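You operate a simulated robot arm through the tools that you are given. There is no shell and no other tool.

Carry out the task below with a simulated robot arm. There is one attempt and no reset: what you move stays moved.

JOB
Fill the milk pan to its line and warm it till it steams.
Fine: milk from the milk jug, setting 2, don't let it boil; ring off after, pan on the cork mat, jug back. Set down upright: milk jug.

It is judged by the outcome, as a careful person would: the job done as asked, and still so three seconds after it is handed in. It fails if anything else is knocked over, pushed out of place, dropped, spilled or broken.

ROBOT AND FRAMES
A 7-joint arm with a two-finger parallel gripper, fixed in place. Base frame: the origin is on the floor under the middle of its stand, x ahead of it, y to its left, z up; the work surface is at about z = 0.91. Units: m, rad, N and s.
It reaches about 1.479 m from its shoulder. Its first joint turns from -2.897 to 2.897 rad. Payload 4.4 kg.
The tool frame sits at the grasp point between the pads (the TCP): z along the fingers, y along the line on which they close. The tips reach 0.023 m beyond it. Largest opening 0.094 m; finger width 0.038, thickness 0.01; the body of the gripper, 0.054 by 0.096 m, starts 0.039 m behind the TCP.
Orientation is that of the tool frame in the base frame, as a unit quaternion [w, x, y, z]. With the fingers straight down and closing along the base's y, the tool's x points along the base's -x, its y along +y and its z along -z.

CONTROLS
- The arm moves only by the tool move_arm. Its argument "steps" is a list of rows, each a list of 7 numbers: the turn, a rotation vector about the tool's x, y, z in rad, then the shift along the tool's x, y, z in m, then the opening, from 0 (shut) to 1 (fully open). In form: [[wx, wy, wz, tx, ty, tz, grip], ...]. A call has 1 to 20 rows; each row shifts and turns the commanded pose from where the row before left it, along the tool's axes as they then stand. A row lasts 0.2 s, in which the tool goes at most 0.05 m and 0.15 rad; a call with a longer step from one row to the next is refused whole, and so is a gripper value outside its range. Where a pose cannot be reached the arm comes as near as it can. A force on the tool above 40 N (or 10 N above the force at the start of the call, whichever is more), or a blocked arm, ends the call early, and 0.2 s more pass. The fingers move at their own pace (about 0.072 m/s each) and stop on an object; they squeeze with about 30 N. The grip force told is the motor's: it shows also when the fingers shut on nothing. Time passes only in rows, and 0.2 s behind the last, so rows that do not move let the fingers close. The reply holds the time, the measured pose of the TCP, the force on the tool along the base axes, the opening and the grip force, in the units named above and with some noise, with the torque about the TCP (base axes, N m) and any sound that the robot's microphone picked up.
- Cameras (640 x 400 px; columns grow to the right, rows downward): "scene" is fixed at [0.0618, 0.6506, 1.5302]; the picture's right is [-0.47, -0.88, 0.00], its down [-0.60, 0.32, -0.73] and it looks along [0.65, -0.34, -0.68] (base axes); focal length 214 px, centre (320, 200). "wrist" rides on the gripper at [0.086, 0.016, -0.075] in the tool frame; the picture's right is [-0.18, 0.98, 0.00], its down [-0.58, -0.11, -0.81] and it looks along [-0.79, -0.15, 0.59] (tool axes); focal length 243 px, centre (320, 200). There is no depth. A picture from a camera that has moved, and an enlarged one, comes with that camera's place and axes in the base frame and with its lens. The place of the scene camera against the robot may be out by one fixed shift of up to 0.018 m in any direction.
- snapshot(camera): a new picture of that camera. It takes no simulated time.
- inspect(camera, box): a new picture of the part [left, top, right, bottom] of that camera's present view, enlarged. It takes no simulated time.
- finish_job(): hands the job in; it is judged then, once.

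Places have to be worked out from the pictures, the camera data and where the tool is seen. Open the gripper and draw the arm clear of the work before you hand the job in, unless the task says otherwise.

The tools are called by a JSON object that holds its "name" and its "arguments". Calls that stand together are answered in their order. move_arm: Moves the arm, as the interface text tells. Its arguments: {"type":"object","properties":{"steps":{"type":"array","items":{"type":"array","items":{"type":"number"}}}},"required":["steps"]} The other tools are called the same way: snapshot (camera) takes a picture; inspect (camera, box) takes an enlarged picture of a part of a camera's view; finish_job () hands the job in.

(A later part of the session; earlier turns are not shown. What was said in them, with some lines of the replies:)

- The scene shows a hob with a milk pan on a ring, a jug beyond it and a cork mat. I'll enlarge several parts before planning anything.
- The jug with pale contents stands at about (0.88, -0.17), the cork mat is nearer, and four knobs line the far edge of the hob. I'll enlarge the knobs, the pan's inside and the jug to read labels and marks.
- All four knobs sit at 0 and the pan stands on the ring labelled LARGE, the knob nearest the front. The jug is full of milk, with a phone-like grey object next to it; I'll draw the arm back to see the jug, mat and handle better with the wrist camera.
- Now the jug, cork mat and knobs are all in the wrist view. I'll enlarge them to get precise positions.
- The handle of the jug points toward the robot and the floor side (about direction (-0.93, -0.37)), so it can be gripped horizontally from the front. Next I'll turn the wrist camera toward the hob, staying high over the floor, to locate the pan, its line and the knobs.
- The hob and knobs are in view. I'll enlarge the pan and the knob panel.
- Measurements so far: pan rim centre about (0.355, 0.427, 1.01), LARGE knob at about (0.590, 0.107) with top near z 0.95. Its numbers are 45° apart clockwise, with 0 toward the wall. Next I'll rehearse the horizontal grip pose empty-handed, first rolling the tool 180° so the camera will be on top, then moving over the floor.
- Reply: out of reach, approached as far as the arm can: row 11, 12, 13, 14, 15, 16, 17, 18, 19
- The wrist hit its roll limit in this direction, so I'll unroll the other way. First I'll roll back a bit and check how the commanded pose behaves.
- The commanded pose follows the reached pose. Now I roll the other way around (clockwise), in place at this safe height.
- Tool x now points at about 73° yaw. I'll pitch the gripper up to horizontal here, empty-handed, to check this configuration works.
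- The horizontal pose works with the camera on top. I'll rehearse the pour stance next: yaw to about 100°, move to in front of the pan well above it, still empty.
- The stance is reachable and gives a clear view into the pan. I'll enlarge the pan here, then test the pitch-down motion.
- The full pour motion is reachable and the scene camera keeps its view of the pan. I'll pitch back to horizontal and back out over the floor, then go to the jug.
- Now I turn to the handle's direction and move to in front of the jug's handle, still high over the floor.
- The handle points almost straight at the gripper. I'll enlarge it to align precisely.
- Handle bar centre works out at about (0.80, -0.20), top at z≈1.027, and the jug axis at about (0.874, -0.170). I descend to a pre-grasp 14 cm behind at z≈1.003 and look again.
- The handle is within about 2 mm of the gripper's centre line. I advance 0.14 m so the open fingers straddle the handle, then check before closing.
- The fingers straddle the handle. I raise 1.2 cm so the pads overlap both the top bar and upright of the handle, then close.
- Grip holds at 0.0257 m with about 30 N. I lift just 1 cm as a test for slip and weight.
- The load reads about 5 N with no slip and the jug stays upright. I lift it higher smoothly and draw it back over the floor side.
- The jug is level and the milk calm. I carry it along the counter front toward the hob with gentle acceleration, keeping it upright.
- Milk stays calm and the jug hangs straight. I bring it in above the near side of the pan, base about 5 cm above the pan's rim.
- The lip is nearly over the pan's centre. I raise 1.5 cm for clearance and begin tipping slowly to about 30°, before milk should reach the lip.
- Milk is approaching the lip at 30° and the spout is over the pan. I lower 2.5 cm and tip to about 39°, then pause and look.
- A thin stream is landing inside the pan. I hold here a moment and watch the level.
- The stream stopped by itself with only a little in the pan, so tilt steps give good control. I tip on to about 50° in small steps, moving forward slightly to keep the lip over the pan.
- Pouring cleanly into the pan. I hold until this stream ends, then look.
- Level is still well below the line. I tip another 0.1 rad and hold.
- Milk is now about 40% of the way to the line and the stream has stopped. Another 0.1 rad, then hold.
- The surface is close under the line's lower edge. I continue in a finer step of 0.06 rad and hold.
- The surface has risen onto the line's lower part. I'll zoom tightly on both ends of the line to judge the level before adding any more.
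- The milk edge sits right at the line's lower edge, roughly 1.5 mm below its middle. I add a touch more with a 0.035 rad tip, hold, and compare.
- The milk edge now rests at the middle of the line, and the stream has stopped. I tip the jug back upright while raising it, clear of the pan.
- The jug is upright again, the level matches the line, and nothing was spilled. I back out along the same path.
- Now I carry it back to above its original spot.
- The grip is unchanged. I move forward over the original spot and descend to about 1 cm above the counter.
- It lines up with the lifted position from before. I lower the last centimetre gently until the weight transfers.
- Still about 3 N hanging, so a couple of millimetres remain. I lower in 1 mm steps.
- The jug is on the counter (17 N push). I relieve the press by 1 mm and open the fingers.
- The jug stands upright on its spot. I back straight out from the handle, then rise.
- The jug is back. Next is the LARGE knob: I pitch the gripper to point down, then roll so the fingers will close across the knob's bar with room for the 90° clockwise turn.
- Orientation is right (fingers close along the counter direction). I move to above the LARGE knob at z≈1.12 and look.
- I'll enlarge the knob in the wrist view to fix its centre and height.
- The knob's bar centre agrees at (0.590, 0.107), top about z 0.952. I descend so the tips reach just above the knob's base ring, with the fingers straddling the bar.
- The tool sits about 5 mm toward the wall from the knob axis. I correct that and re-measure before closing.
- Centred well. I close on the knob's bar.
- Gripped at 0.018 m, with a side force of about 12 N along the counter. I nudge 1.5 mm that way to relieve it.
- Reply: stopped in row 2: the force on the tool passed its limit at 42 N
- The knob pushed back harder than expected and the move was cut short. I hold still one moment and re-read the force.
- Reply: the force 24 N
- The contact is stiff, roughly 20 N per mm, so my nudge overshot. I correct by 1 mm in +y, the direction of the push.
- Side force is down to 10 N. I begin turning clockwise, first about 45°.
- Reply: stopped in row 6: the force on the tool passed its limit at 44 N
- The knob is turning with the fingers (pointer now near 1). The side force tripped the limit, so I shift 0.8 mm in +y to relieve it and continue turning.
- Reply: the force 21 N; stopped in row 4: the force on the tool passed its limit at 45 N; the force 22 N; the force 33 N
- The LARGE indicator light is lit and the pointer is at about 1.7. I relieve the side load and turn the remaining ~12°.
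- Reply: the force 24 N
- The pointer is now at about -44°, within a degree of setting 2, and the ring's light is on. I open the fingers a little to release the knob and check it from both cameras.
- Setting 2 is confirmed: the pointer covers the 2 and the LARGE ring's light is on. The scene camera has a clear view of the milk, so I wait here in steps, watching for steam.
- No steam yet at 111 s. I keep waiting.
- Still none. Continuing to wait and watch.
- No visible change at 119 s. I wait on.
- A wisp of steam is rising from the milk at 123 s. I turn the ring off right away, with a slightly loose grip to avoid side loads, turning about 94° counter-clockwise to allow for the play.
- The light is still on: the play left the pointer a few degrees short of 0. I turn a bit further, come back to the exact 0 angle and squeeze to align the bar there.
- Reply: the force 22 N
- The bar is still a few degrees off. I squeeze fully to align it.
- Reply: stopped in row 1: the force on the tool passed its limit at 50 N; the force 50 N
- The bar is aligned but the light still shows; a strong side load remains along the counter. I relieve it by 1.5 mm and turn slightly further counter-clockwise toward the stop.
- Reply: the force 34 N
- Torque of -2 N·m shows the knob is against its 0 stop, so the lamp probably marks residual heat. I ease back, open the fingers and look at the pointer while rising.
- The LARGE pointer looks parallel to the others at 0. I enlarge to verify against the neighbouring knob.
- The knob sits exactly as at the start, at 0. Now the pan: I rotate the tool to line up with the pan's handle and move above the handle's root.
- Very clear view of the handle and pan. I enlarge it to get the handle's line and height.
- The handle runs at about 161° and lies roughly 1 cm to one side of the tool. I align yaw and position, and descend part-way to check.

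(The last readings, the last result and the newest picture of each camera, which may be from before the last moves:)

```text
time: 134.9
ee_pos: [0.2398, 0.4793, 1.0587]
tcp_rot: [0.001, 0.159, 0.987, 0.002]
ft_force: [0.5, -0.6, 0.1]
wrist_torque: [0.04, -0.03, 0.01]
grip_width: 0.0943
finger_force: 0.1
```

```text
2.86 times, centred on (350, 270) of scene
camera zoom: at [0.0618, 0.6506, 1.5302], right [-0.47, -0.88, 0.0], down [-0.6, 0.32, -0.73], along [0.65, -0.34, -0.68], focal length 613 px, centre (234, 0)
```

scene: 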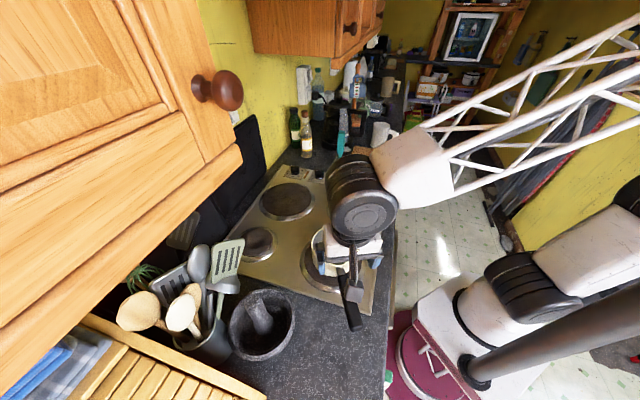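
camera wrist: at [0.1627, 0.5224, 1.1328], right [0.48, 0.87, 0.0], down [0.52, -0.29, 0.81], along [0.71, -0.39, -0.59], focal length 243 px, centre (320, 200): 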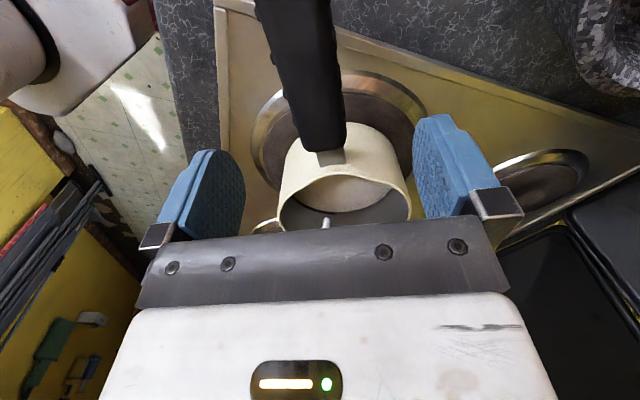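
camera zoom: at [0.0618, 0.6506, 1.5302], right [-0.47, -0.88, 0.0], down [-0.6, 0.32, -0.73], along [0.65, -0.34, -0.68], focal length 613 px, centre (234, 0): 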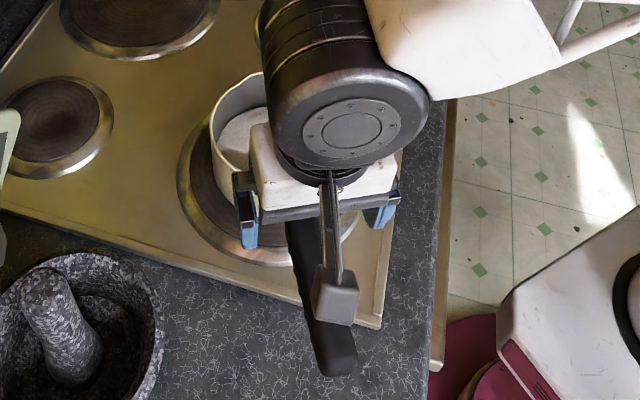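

Triangulating both views puts the handle's near end at (0.253, 0.475) with its top at z≈1.016, laterally centred. I descend to z≈1.0 and close on it.

{"name": "move_arm", "arguments": {"steps": [[0, 0, 0, 0.003, 0, 0.025, 1], [0, 0, 0, 0, 0, 0.02, 1], [0, 0, 0, 0, 0, 0.014, 1], [0, 0, 0, 0, 0, 0, 1]]}}

{"name": "snapshot", "arguments": {"camera": "wrist"}}

{"name": "inspect", "arguments": {"camera": "scene", "box": [290, 200, 410, 340]}}

```text
time: 135.9
ee_pos: [0.238, 0.481, 0.9981]
tcp_rot: [0.0, 0.16, 0.987, 0.001]
ft_force: [-0.8, -0.4, -0.2]
wrist_torque: [0.01, 0.03, 0.01]
grip_width: 0.094
finger_force: 0.1
```

```text
taken
camera wrist: at [0.1596, 0.5237, 1.0738], right [0.48, 0.87, 0.0], down [0.52, -0.29, 0.81], along [0.71, -0.39, -0.59], focal length 243 px, centre (320, 200)
```

wrist: 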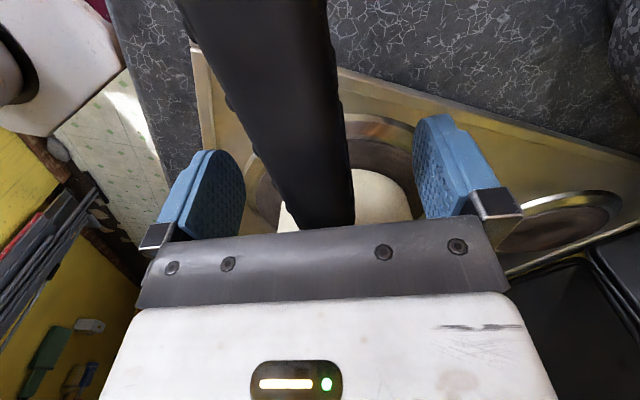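

```text
2.86 times, centred on (350, 270) of scene
camera zoom: at [0.0618, 0.6506, 1.5302], right [-0.47, -0.88, 0.0], down [-0.6, 0.32, -0.73], along [0.65, -0.34, -0.68], focal length 613 px, centre (234, 0)
```

zoom: 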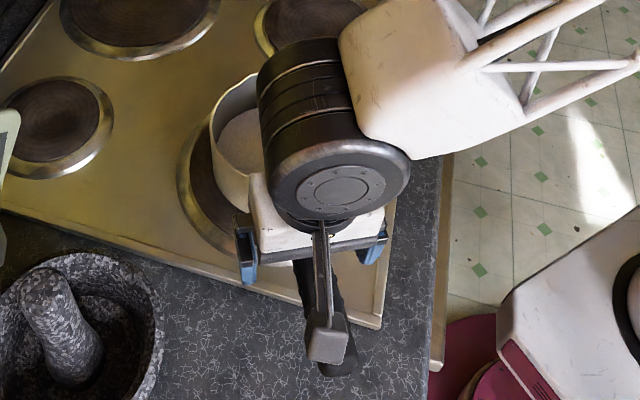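

The handle is centred between the fingers. I close the grip.

{"name": "move_arm", "arguments": {"steps": [[0, 0, 0, 0, 0, 0, 0], [0, 0, 0, 0, 0, 0, 0], [0, 0, 0, 0, 0, 0, 0], [0, 0, 0, 0, 0, 0, 0], [0, 0, 0, 0, 0, 0, 0]]}}

{"name": "snapshot", "arguments": {"camera": "wrist"}}

```text
time: 137.1
ee_pos: [0.2379, 0.4795, 0.9991]
tcp_rot: [0.001, 0.16, 0.987, 0.001]
ft_force: [1.8, 1.4, 0.4]
wrist_torque: [-0.24, -0.02, 0.31]
grip_width: 0.03
finger_force: 30.2
```

```text
taken
camera wrist: at [0.1597, 0.5236, 1.0739], right [0.48, 0.87, 0.0], down [0.52, -0.29, 0.81], along [0.71, -0.39, -0.59], focal length 243 px, centre (320, 200)
```

wrist: 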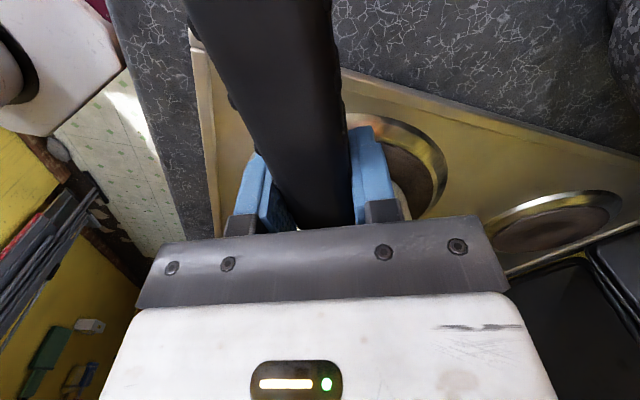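

Gripped at 0.030 m with 30 N. I lift 8 mm slowly as a test for slip or tilt.

{"name": "move_arm", "arguments": {"steps": [[0, 0, 0, 0, 0, -0.002, 0], [0, 0, 0, 0, 0, -0.003, 0], [0, 0, 0, 0, 0, -0.003, 0], [0, 0, 0, 0, 0, 0, 0]]}}

{"name": "inspect", "arguments": {"camera": "scene", "box": [290, 200, 410, 340]}}

{"name": "snapshot", "arguments": {"camera": "wrist"}}

```text
time: 138.1
ee_pos: [0.2363, 0.4819, 1.0044]
tcp_rot: [0.002, 0.16, 0.987, 0.0]
ft_force: [0.3, 0.2, -7.8]
wrist_torque: [0.24, 0.73, -0.01]
grip_width: 0.03
finger_force: 30.3
```

```text
2.86 times, centred on (350, 270) of scene
camera zoom: at [0.0618, 0.6506, 1.5302], right [-0.47, -0.88, 0.0], down [-0.6, 0.32, -0.73], along [0.65, -0.34, -0.68], focal length 613 px, centre (234, 0)
```

zoom: 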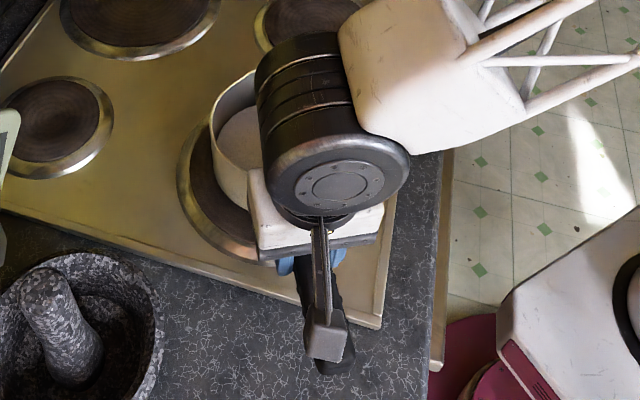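

```text
taken
camera wrist: at [0.1602, 0.5249, 1.0793], right [0.49, 0.87, 0.0], down [0.52, -0.29, 0.81], along [0.71, -0.39, -0.59], focal length 243 px, centre (320, 200)
```

wrist: 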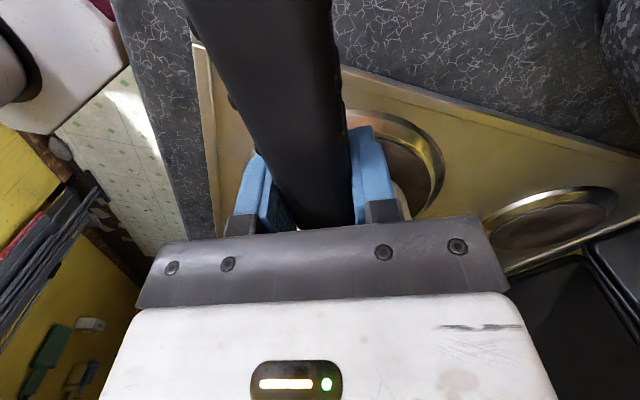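

About 8 N and 0.77 N·m with no visible slip. I lift another centimetre slowly and check whether the pan stays level.

{"name": "move_arm", "arguments": {"steps": [[0, 0, 0, 0, 0, -0.003, 0], [0, 0, 0, 0, 0, -0.004, 0], [0, 0, 0, 0, 0, -0.004, 0], [0, 0, 0, 0, 0, 0, 0]]}}

{"name": "inspect", "arguments": {"camera": "scene", "box": [290, 200, 410, 340]}}

{"name": "inspect", "arguments": {"camera": "wrist", "box": [180, 60, 480, 240]}}

```text
time: 139.1
ee_pos: [0.2383, 0.4825, 1.0158]
tcp_rot: [0.001, 0.16, 0.987, 0.001]
ft_force: [-0.3, -0.4, -8.8]
wrist_torque: [0.24, 0.73, -0.02]
grip_width: 0.0301
finger_force: 30.1
```

```text
2.86 times, centred on (350, 270) of scene
camera zoom: at [0.0618, 0.6506, 1.5302], right [-0.47, -0.88, 0.0], down [-0.6, 0.32, -0.73], along [0.65, -0.34, -0.68], focal length 613 px, centre (234, 0)
```

zoom: 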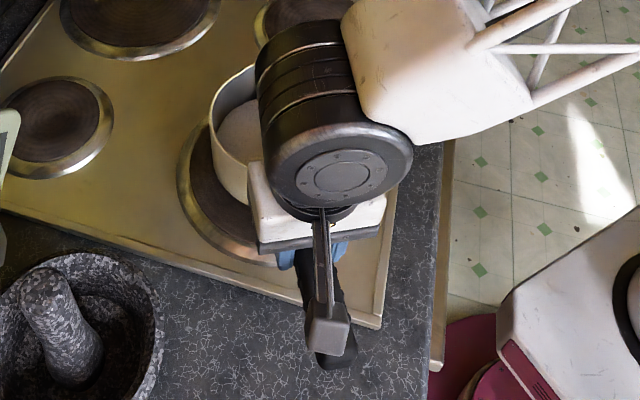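

```text
2.13 times, centred on (330, 150) of wrist
camera zoom: at [0.1604, 0.5248, 1.0903], right [0.49, 0.87, 0.0], down [0.52, -0.29, 0.81], along [0.71, -0.39, -0.59], focal length 518 px, centre (299, 307)
```

zoom: 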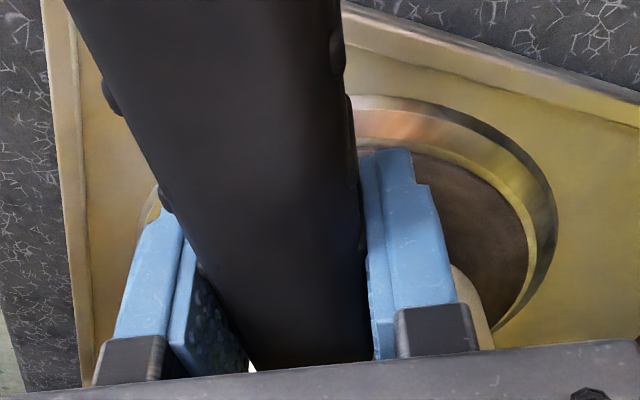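

The pan is fully lifted, held level, with constant torque. I raise it further to clear the knobs (bottom near z 1.03).

{"name": "move_arm", "arguments": {"steps": [[0, 0, 0, 0, 0, -0.008, 0], [0, 0, 0, 0, 0, -0.016, 0], [0, 0, 0, 0, 0, -0.02, 0], [0, 0, 0, 0, 0, -0.02, 0], [0, 0, 0, 0, 0, -0.014, 0], [0, 0, 0, 0, 0, -0.007, 0], [0, 0, 0, 0, 0, 0, 0]]}}

{"name": "inspect", "arguments": {"camera": "scene", "box": [280, 190, 420, 340]}}

```text
time: 140.7
ee_pos: [0.2386, 0.4806, 1.1004]
tcp_rot: [0.001, 0.161, 0.987, 0.001]
ft_force: [0.4, 0.1, -7.9]
wrist_torque: [0.24, 0.75, 0.0]
grip_width: 0.0299
finger_force: 30.1
```

```text
2.67 times, centred on (350, 265) of scene
camera zoom: at [0.0618, 0.6506, 1.5302], right [-0.47, -0.88, 0.0], down [-0.6, 0.32, -0.73], along [0.65, -0.34, -0.68], focal length 572 px, centre (240, 27)
```

zoom: 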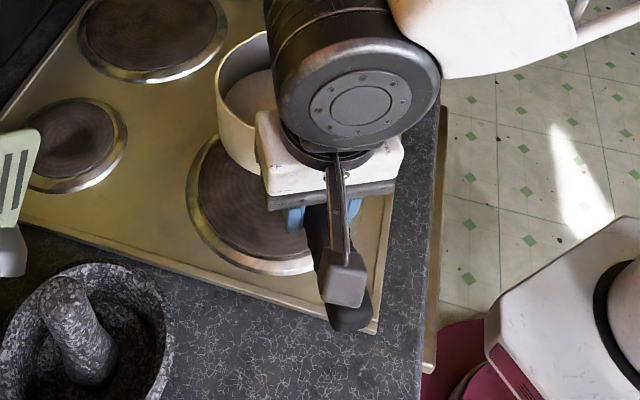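

The pan hangs level and steady. I carry it along the front of the hob on a bowed path, keeping clear of the brush.

{"name": "move_arm", "arguments": {"steps": [[0, 0, 0, -0.0073, -0.0064, 0, 0], [0, 0, 0, -0.0146, -0.0127, 0, 0], [0, 0, 0, -0.0219, -0.0191, 0, 0], [0, 0, 0, -0.0291, -0.0255, 0, 0], [0, 0, 0, -0.031, -0.027, 0, 0], [0, 0, 0, -0.031, -0.027, 0, 0], [0, 0, 0, -0.031, -0.027, 0, 0], [0, 0, 0, -0.031, -0.027, 0, 0], [0, 0, 0, -0.031, -0.027, 0, 0], [0, 0, 0, -0.031, -0.027, 0, 0], [0, 0, 0, -0.031, -0.027, 0, 0], [0, 0, 0, -0.0291, -0.0255, 0, 0], [0, 0, 0, -0.0219, -0.0191, 0, 0], [0, 0, 0, -0.0146, -0.0127, 0, 0], [0, 0, 0, -0.0091, -0.008, 0, 0], [0, 0, 0, 0, 0, 0, 0]]}}

{"name": "snapshot", "arguments": {"camera": "scene"}}

{"name": "snapshot", "arguments": {"camera": "wrist"}}

```text
time: 144.1
ee_pos: [0.4816, 0.0651, 1.1048]
tcp_rot: [0.001, 0.16, 0.987, 0.001]
ft_force: [0.5, 0.1, -6.8]
wrist_torque: [0.22, 0.75, -0.02]
grip_width: 0.0299
finger_force: 30.1
```

```text
taken
```

scene: 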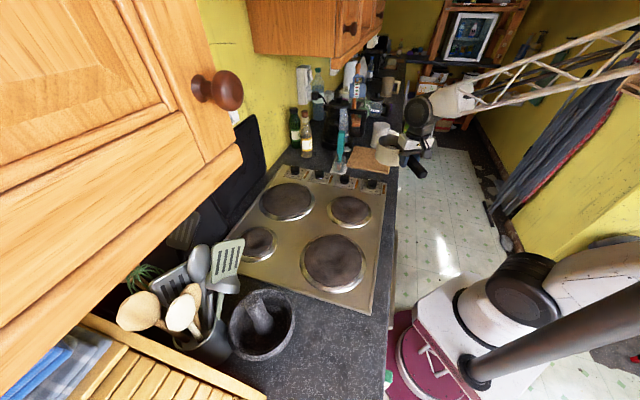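

```text
taken
camera wrist: at [0.4041, 0.108, 1.1793], right [0.48, 0.87, 0.0], down [0.52, -0.29, 0.81], along [0.71, -0.39, -0.59], focal length 243 px, centre (320, 200)
```

wrist: 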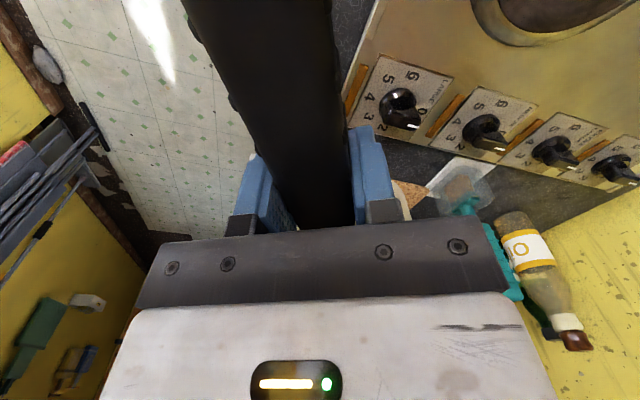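

The pan is steady, and the ring's lamp has gone out. I move on to above the cork mat's middle.

{"name": "move_arm", "arguments": {"steps": [[0, 0, 0, -0.009, 0.0005, 0, 0], [0, 0, 0, -0.0179, 0.0011, 0, 0], [0, 0, 0, -0.0269, 0.0016, 0, 0], [0, 0, 0, -0.0358, 0.0021, 0, 0], [0, 0, 0, -0.0358, 0.0021, 0, 0], [0, 0, 0, -0.0269, 0.0016, 0, 0], [0, 0, 0, -0.0179, 0.0011, 0, 0], [0, 0, 0, -0.009, 0.0005, 0, 0], [0, 0, 0, 0, 0, 0, 0]]}}

{"name": "inspect", "arguments": {"camera": "scene", "box": [320, 100, 440, 200]}}

{"name": "snapshot", "arguments": {"camera": "wrist"}}

```text
time: 146.1
ee_pos: [0.6562, 0.0191, 1.1017]
tcp_rot: [0.001, 0.161, 0.987, 0.001]
ft_force: [-0.1, -0.2, -7.0]
wrist_torque: [0.23, 0.69, -0.01]
grip_width: 0.0301
finger_force: 30.1
```

```text
4.00 times, centred on (380, 150) of scene
camera zoom: at [0.0618, 0.6506, 1.5302], right [-0.47, -0.88, 0.0], down [-0.6, 0.32, -0.73], along [0.65, -0.34, -0.68], focal length 858 px, centre (80, 400)
```

zoom: 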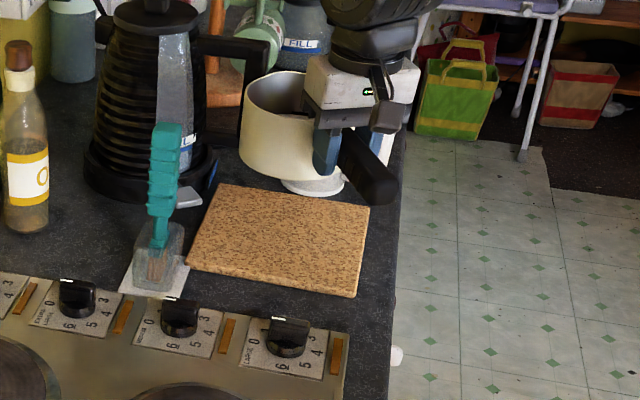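

```text
taken
camera wrist: at [0.5788, 0.0616, 1.1769], right [0.48, 0.87, 0.0], down [0.52, -0.29, 0.81], along [0.71, -0.39, -0.59], focal length 243 px, centre (320, 200)
```

wrist: 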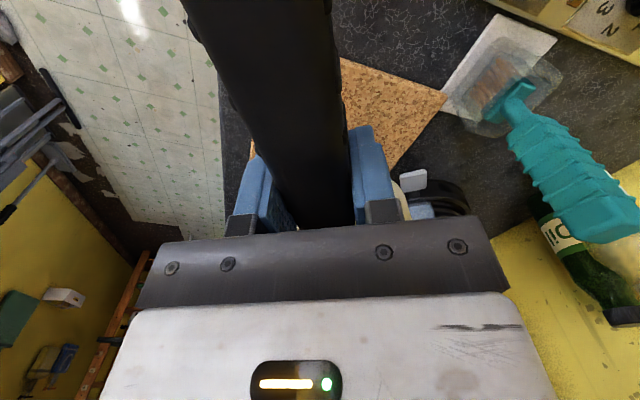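

Projections put the pan right over the mat with room to jug, kettle and brush. I shift 6 mm toward the mat's centre and lower most of the way.

{"name": "move_arm", "arguments": {"steps": [[0, 0, 0, -0.001, -0.003, 0.008, 0], [0, 0, 0, -0.001, -0.003, 0.016, 0], [0, 0, 0, 0, 0, 0.022, 0], [0, 0, 0, 0, 0, 0.02, 0], [0, 0, 0, 0, 0, 0.014, 0], [0, 0, 0, 0, 0, 0.01, 0], [0, 0, 0, 0, 0, 0.004, 0], [0, 0, 0, 0, 0, 0, 0]]}}

{"name": "inspect", "arguments": {"camera": "scene", "box": [320, 100, 440, 200]}}

```text
time: 147.9
ee_pos: [0.6561, 0.012, 1.0083]
tcp_rot: [0.002, 0.16, 0.987, 0.0]
ft_force: [0.7, -0.4, -8.7]
wrist_torque: [0.27, 0.75, -0.03]
grip_width: 0.0298
finger_force: 30.0
```

```text
4.00 times, centred on (380, 150) of scene
camera zoom: at [0.0618, 0.6506, 1.5302], right [-0.47, -0.88, 0.0], down [-0.6, 0.32, -0.73], along [0.65, -0.34, -0.68], focal length 858 px, centre (80, 400)
```

zoom: 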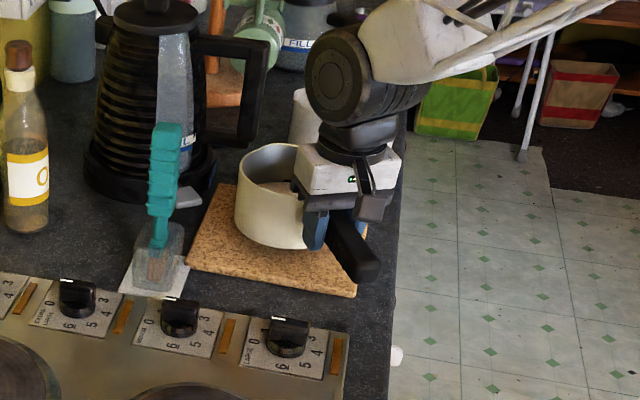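

The pan hovers just above the mat with margins all round. I lower it in small steps to feel contact.

{"name": "move_arm", "arguments": {"steps": [[0, 0, 0, 0, 0, 0.003, 0], [0, 0, 0, 0, 0, 0.003, 0], [0, 0, 0, 0, 0, 0.002, 0], [0, 0, 0, 0, 0, 0.002, 0], [0, 0, 0, 0, 0, 0, 0]]}}

```text
time: 149.1
ee_pos: [0.6569, 0.0112, 0.9977]
tcp_rot: [0.0, 0.16, 0.987, 0.001]
ft_force: [-0.8, -0.1, -7.7]
wrist_torque: [0.26, 0.72, -0.02]
grip_width: 0.0298
finger_force: 29.5
```

{"name": "move_arm", "arguments": {"steps": [[0, 0, 0, 0, 0, 0.0015, 0], [0, 0, 0, 0, 0, 0.0015, 0], [0, 0, 0, 0, 0, 0.0015, 0], [0, 0, 0, 0, 0, 0, 0]]}}

```text
time: 150.1
ee_pos: [0.6554, 0.0133, 0.9949]
tcp_rot: [0.0, 0.16, 0.987, 0.001]
ft_force: [-0.5, -0.1, -8.0]
wrist_torque: [0.22, 0.73, 0.0]
grip_width: 0.0297
finger_force: 29.7
```

Still carrying its full weight at z 0.995. I continue down in 1.5 mm steps.

{"name": "move_arm", "arguments": {"steps": [[0, 0, 0, 0, 0, 0.0015, 0], [0, 0, 0, 0, 0, 0.0015, 0], [0, 0, 0, 0, 0, 0, 0]]}}

{"name": "inspect", "arguments": {"camera": "scene", "box": [350, 130, 420, 180]}}

```text
time: 150.9
ee_pos: [0.6557, 0.0122, 0.9911]
tcp_rot: [0.002, 0.16, 0.987, 0.002]
ft_force: [-3.0, 4.6, 7.7]
wrist_torque: [-0.84, -0.99, 0.28]
grip_width: 0.0299
finger_force: 29.6
```

```text
8.00 times, centred on (385, 155) of scene
camera zoom: at [0.0618, 0.6506, 1.5302], right [-0.47, -0.88, 0.0], down [-0.6, 0.32, -0.73], along [0.65, -0.34, -0.68], focal length 1716 px, centre (-200, 560)
```

zoom: 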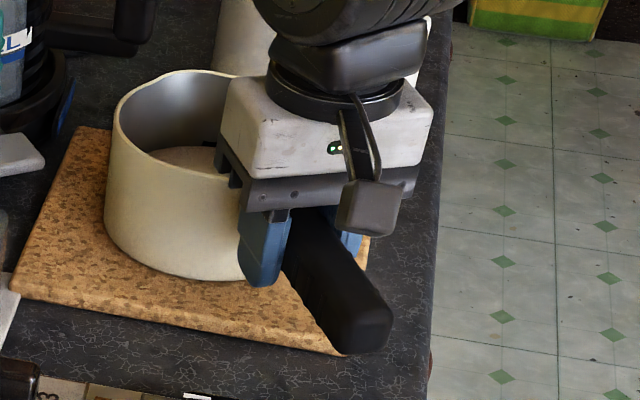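

Contact: the load reversed to +7.7 N, so the pan is seated on the mat. I ease up 0.7 mm and open the fingers.

{"name": "move_arm", "arguments": {"steps": [[0, 0, 0, 0, 0, -0.0006, 0], [0, 0, 0, 0, 0, 0, 0], [0, 0, 0, 0, 0, 0, 0.4], [0, 0, 0, 0, 0, 0, 0.7], [0, 0, 0, 0, 0, 0, 1], [0, 0, 0, 0, 0, 0, 1], [0, 0, 0, 0, 0, 0, 1]]}}

{"name": "snapshot", "arguments": {"camera": "wrist"}}

{"name": "inspect", "arguments": {"camera": "scene", "box": [320, 100, 440, 200]}}

```text
time: 152.5
ee_pos: [0.6558, 0.0119, 0.9909]
tcp_rot: [0.001, 0.159, 0.987, 0.001]
ft_force: [0.4, -0.5, 0.2]
wrist_torque: [0.0, -0.04, 0.02]
grip_width: 0.0941
finger_force: 0.1
```

```text
taken
camera wrist: at [0.5786, 0.0547, 1.0657], right [0.48, 0.87, 0.0], down [0.52, -0.29, 0.81], along [0.71, -0.39, -0.59], focal length 243 px, centre (320, 200)
```

wrist: 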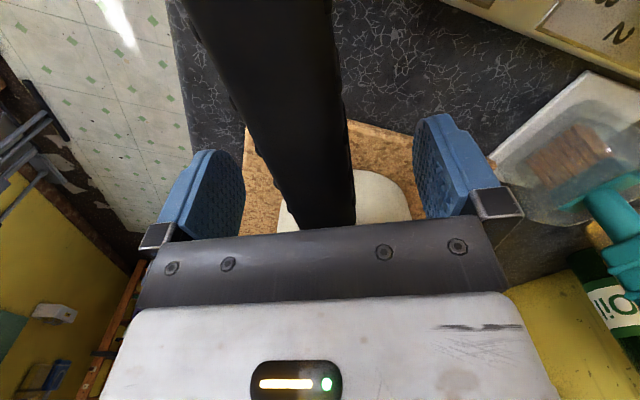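

```text
4.00 times, centred on (380, 150) of scene
camera zoom: at [0.0618, 0.6506, 1.5302], right [-0.47, -0.88, 0.0], down [-0.6, 0.32, -0.73], along [0.65, -0.34, -0.68], focal length 858 px, centre (80, 400)
```

zoom: 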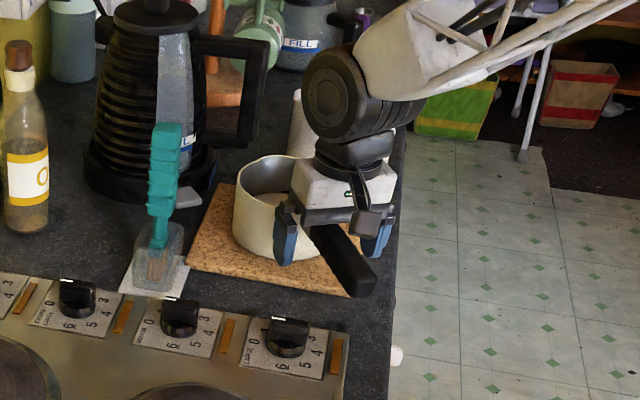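

Released with the pan standing on the mat. I rise straight up and draw the arm back.

{"name": "move_arm", "arguments": {"steps": [[0, 0, 0, 0, 0, -0.015, 1], [0, 0, 0, 0, 0, -0.03, 1], [0, 0, 0, 0, 0, -0.04, 1], [0, 0, 0, 0, 0, -0.04, 1], [0, 0, 0, 0, 0, -0.04, 1], [0, 0, 0, 0, 0, -0.04, 1], [0, 0, 0, 0, 0, -0.04, 1], [0, 0, 0, 0, 0, -0.04, 1]]}}

{"name": "snapshot", "arguments": {"camera": "wrist"}}

{"name": "snapshot", "arguments": {"camera": "scene"}}

{"name": "inspect", "arguments": {"camera": "scene", "box": [320, 100, 440, 200]}}

```text
time: 154.3
ee_pos: [0.655, 0.0121, 1.2776]
tcp_rot: [0.001, 0.16, 0.987, 0.001]
ft_force: [-0.3, 0.4, -0.2]
wrist_torque: [0.03, 0.02, -0.01]
grip_width: 0.0941
finger_force: 0.1
```

```text
taken
camera wrist: at [0.5776, 0.0555, 1.3516], right [0.48, 0.87, 0.0], down [0.52, -0.29, 0.81], along [0.71, -0.39, -0.59], focal length 243 px, centre (320, 200)
```

wrist: 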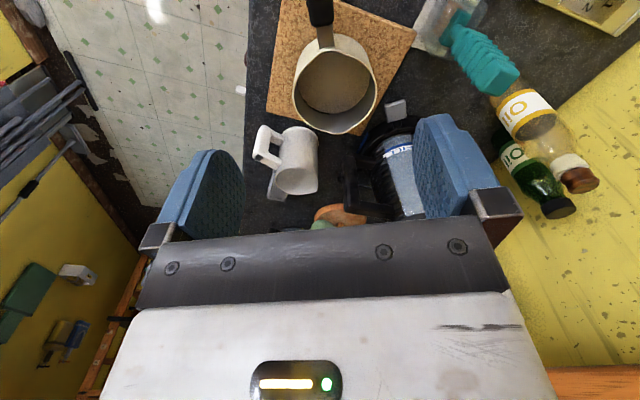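

```text
taken
```

scene: 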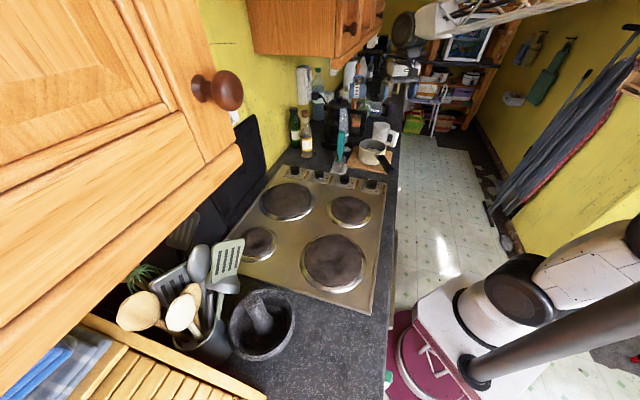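

```text
4.00 times, centred on (380, 150) of scene
camera zoom: at [0.0618, 0.6506, 1.5302], right [-0.47, -0.88, 0.0], down [-0.6, 0.32, -0.73], along [0.65, -0.34, -0.68], focal length 858 px, centre (80, 400)
```

zoom: 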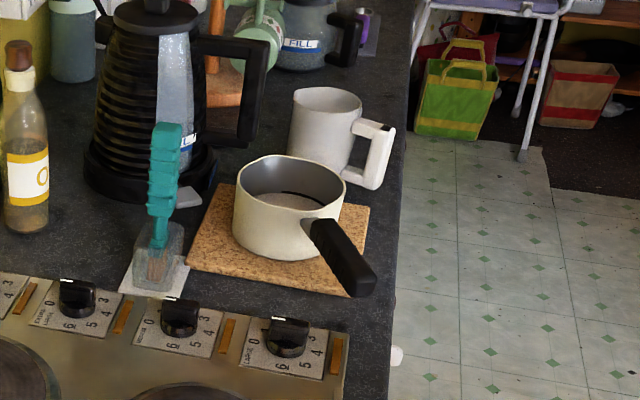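

The pan is on the mat, jug upright, all knobs at 0. I look closely at the milk, level and lamp.

{"name": "inspect", "arguments": {"camera": "scene", "box": [350, 120, 400, 175]}}

{"name": "inspect", "arguments": {"camera": "wrist", "box": [250, 0, 430, 140]}}

{"name": "inspect", "arguments": {"camera": "scene", "box": [280, 160, 400, 240]}}

```text
7.27 times, centred on (375, 148) of scene
camera zoom: at [0.0618, 0.6506, 1.5302], right [-0.47, -0.88, 0.0], down [-0.6, 0.32, -0.73], along [0.65, -0.34, -0.68], focal length 1560 px, centre (-80, 582)
```

zoom: 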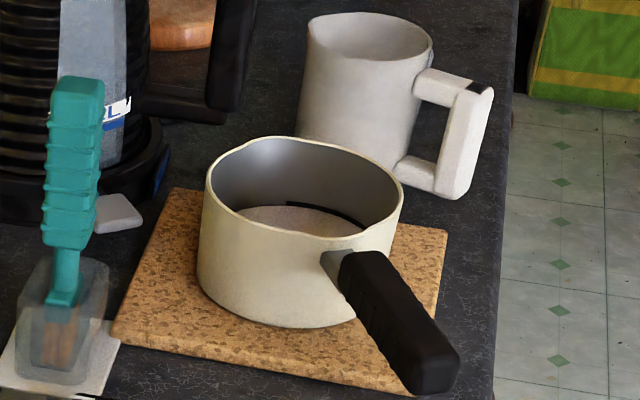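

```text
2.86 times, centred on (340, 70) of wrist
camera zoom: at [0.5776, 0.0555, 1.3516], right [0.48, 0.87, 0.0], down [0.52, -0.29, 0.81], along [0.71, -0.39, -0.59], focal length 693 px, centre (263, 571)
```

zoom: 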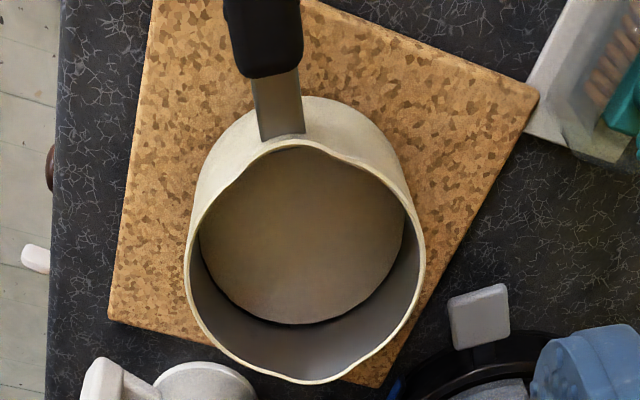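

```text
5.00 times, centred on (340, 200) of scene
camera zoom: at [0.0618, 0.6506, 1.5302], right [-0.47, -0.88, 0.0], down [-0.6, 0.32, -0.73], along [0.65, -0.34, -0.68], focal length 1072 px, centre (220, 200)
```

zoom: 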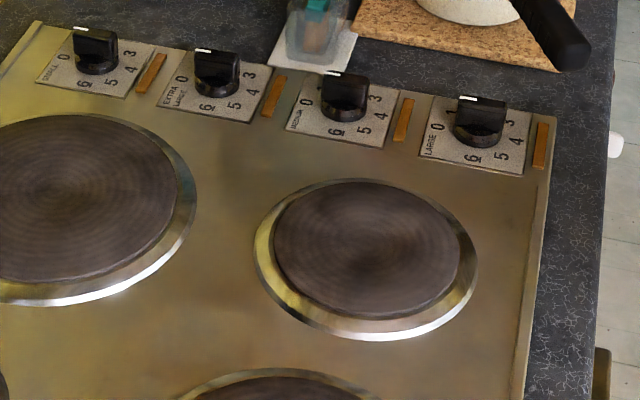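

The ring's lamp is out and all knobs read 0. One last close look at the level against the line in this new position.

{"name": "inspect", "arguments": {"camera": "scene", "box": [364, 136, 384, 152]}}

{"name": "inspect", "arguments": {"camera": "wrist", "box": [285, 30, 385, 140]}}

```text
16.00 times, centred on (374, 144) of scene
camera zoom: at [0.0618, 0.6506, 1.5302], right [-0.47, -0.88, 0.0], down [-0.6, 0.32, -0.73], along [0.65, -0.34, -0.68], focal length 3432 px, centre (-544, 1096)
```

zoom: 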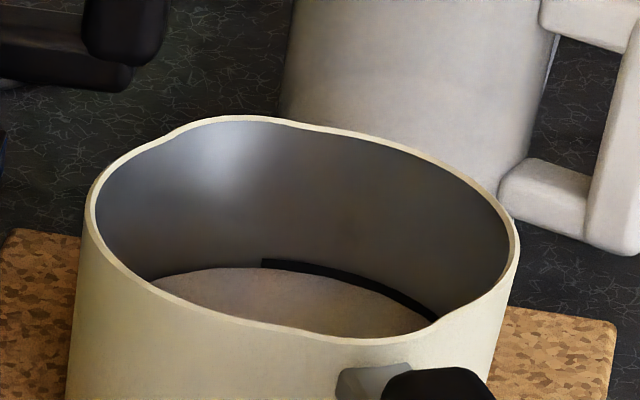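

```text
3.64 times, centred on (335, 85) of wrist
camera zoom: at [0.5776, 0.0555, 1.3516], right [0.48, 0.87, 0.0], down [0.52, -0.29, 0.81], along [0.71, -0.39, -0.59], focal length 882 px, centre (266, 618)
```

zoom: 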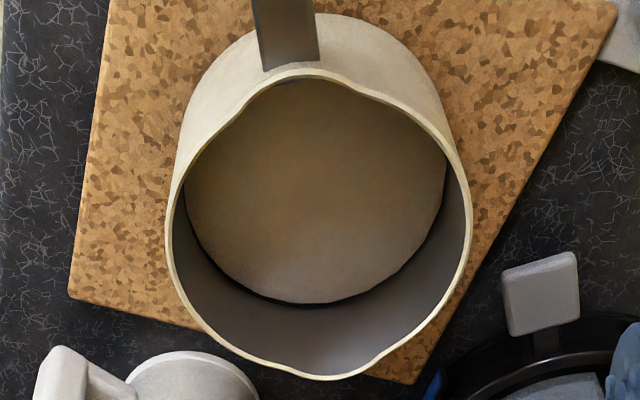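

The level lies within the line, the pan stands fully on the mat, the jug is upright in its place and the ring is off. I draw the arm back clear over the floor with the gripper open.

{"name": "move_arm", "arguments": {"steps": [[0, 0, 0, 0.002, -0.036, -0.015, 1], [0, 0, 0, 0.002, -0.036, -0.015, 1], [0, 0, 0, 0.002, -0.036, -0.015, 1], [0, 0, 0, 0.002, -0.036, -0.015, 1], [0, 0, 0, 0.002, -0.036, -0.015, 1], [0, 0, 0, 0.002, -0.036, -0.015, 1], [0, 0, 0, 0, 0, 0, 1], [0, 0, 0, 0, 0, 0, 1]]}}

{"name": "snapshot", "arguments": {"camera": "scene"}}

{"name": "inspect", "arguments": {"camera": "scene", "box": [280, 90, 420, 200]}}

```text
time: 156.1
ee_pos: [0.5756, -0.1887, 1.3668]
tcp_rot: [0.001, 0.16, 0.987, 0.001]
ft_force: [-0.3, -0.6, -0.2]
wrist_torque: [0.01, -0.01, -0.02]
grip_width: 0.0941
finger_force: 0.1
```

```text
taken
```

scene: 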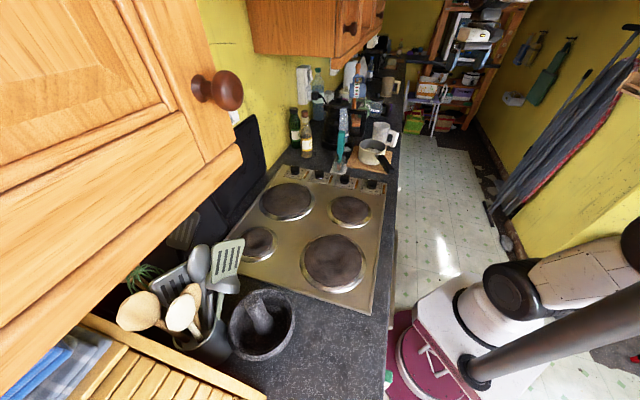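

```text
3.64 times, centred on (350, 145) of scene
camera zoom: at [0.0618, 0.6506, 1.5302], right [-0.47, -0.88, 0.0], down [-0.6, 0.32, -0.73], along [0.65, -0.34, -0.68], focal length 780 px, centre (211, 400)
```

zoom: 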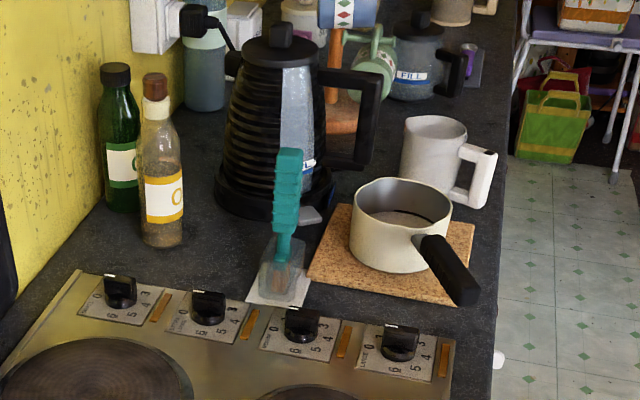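

Everything is as asked: the pan is on the cork mat with milk at its line, warmed until it steamed and not boiled. The ring is off, the jug is upright in its place, nothing else was disturbed, and the arm is clear with the gripper open, so I hand the job in.

{"name": "finish_job", "arguments": {}}

```text
The job is handed in.
```

The job is handed in: the milk pan is filled to its line, was warmed until it steamed, and now stands on the cork mat.

- **Milk level:** the surface sits on the line, within a millimetre or two of its middle as far as the cameras show.
- **Heating:** the LARGE ring ran at setting 2. Steam showed about 20 seconds after the ring came on. I turned the knob off within about 5 seconds of seeing it, and I saw no sign of boiling.
- **Steam at hand-in:** the milk was no longer visibly steaming by then. It steamed for at least 11 seconds before I moved the pan.
- **Ring and pan:** the knob is back at 0, its lamp is out, and the pan's base is fully on the mat.
- **Milk jug:** it is upright and back in its original spot to within a couple of millimetres.

Nothing else was moved or spilled, and the arm is clear with the gripper open.
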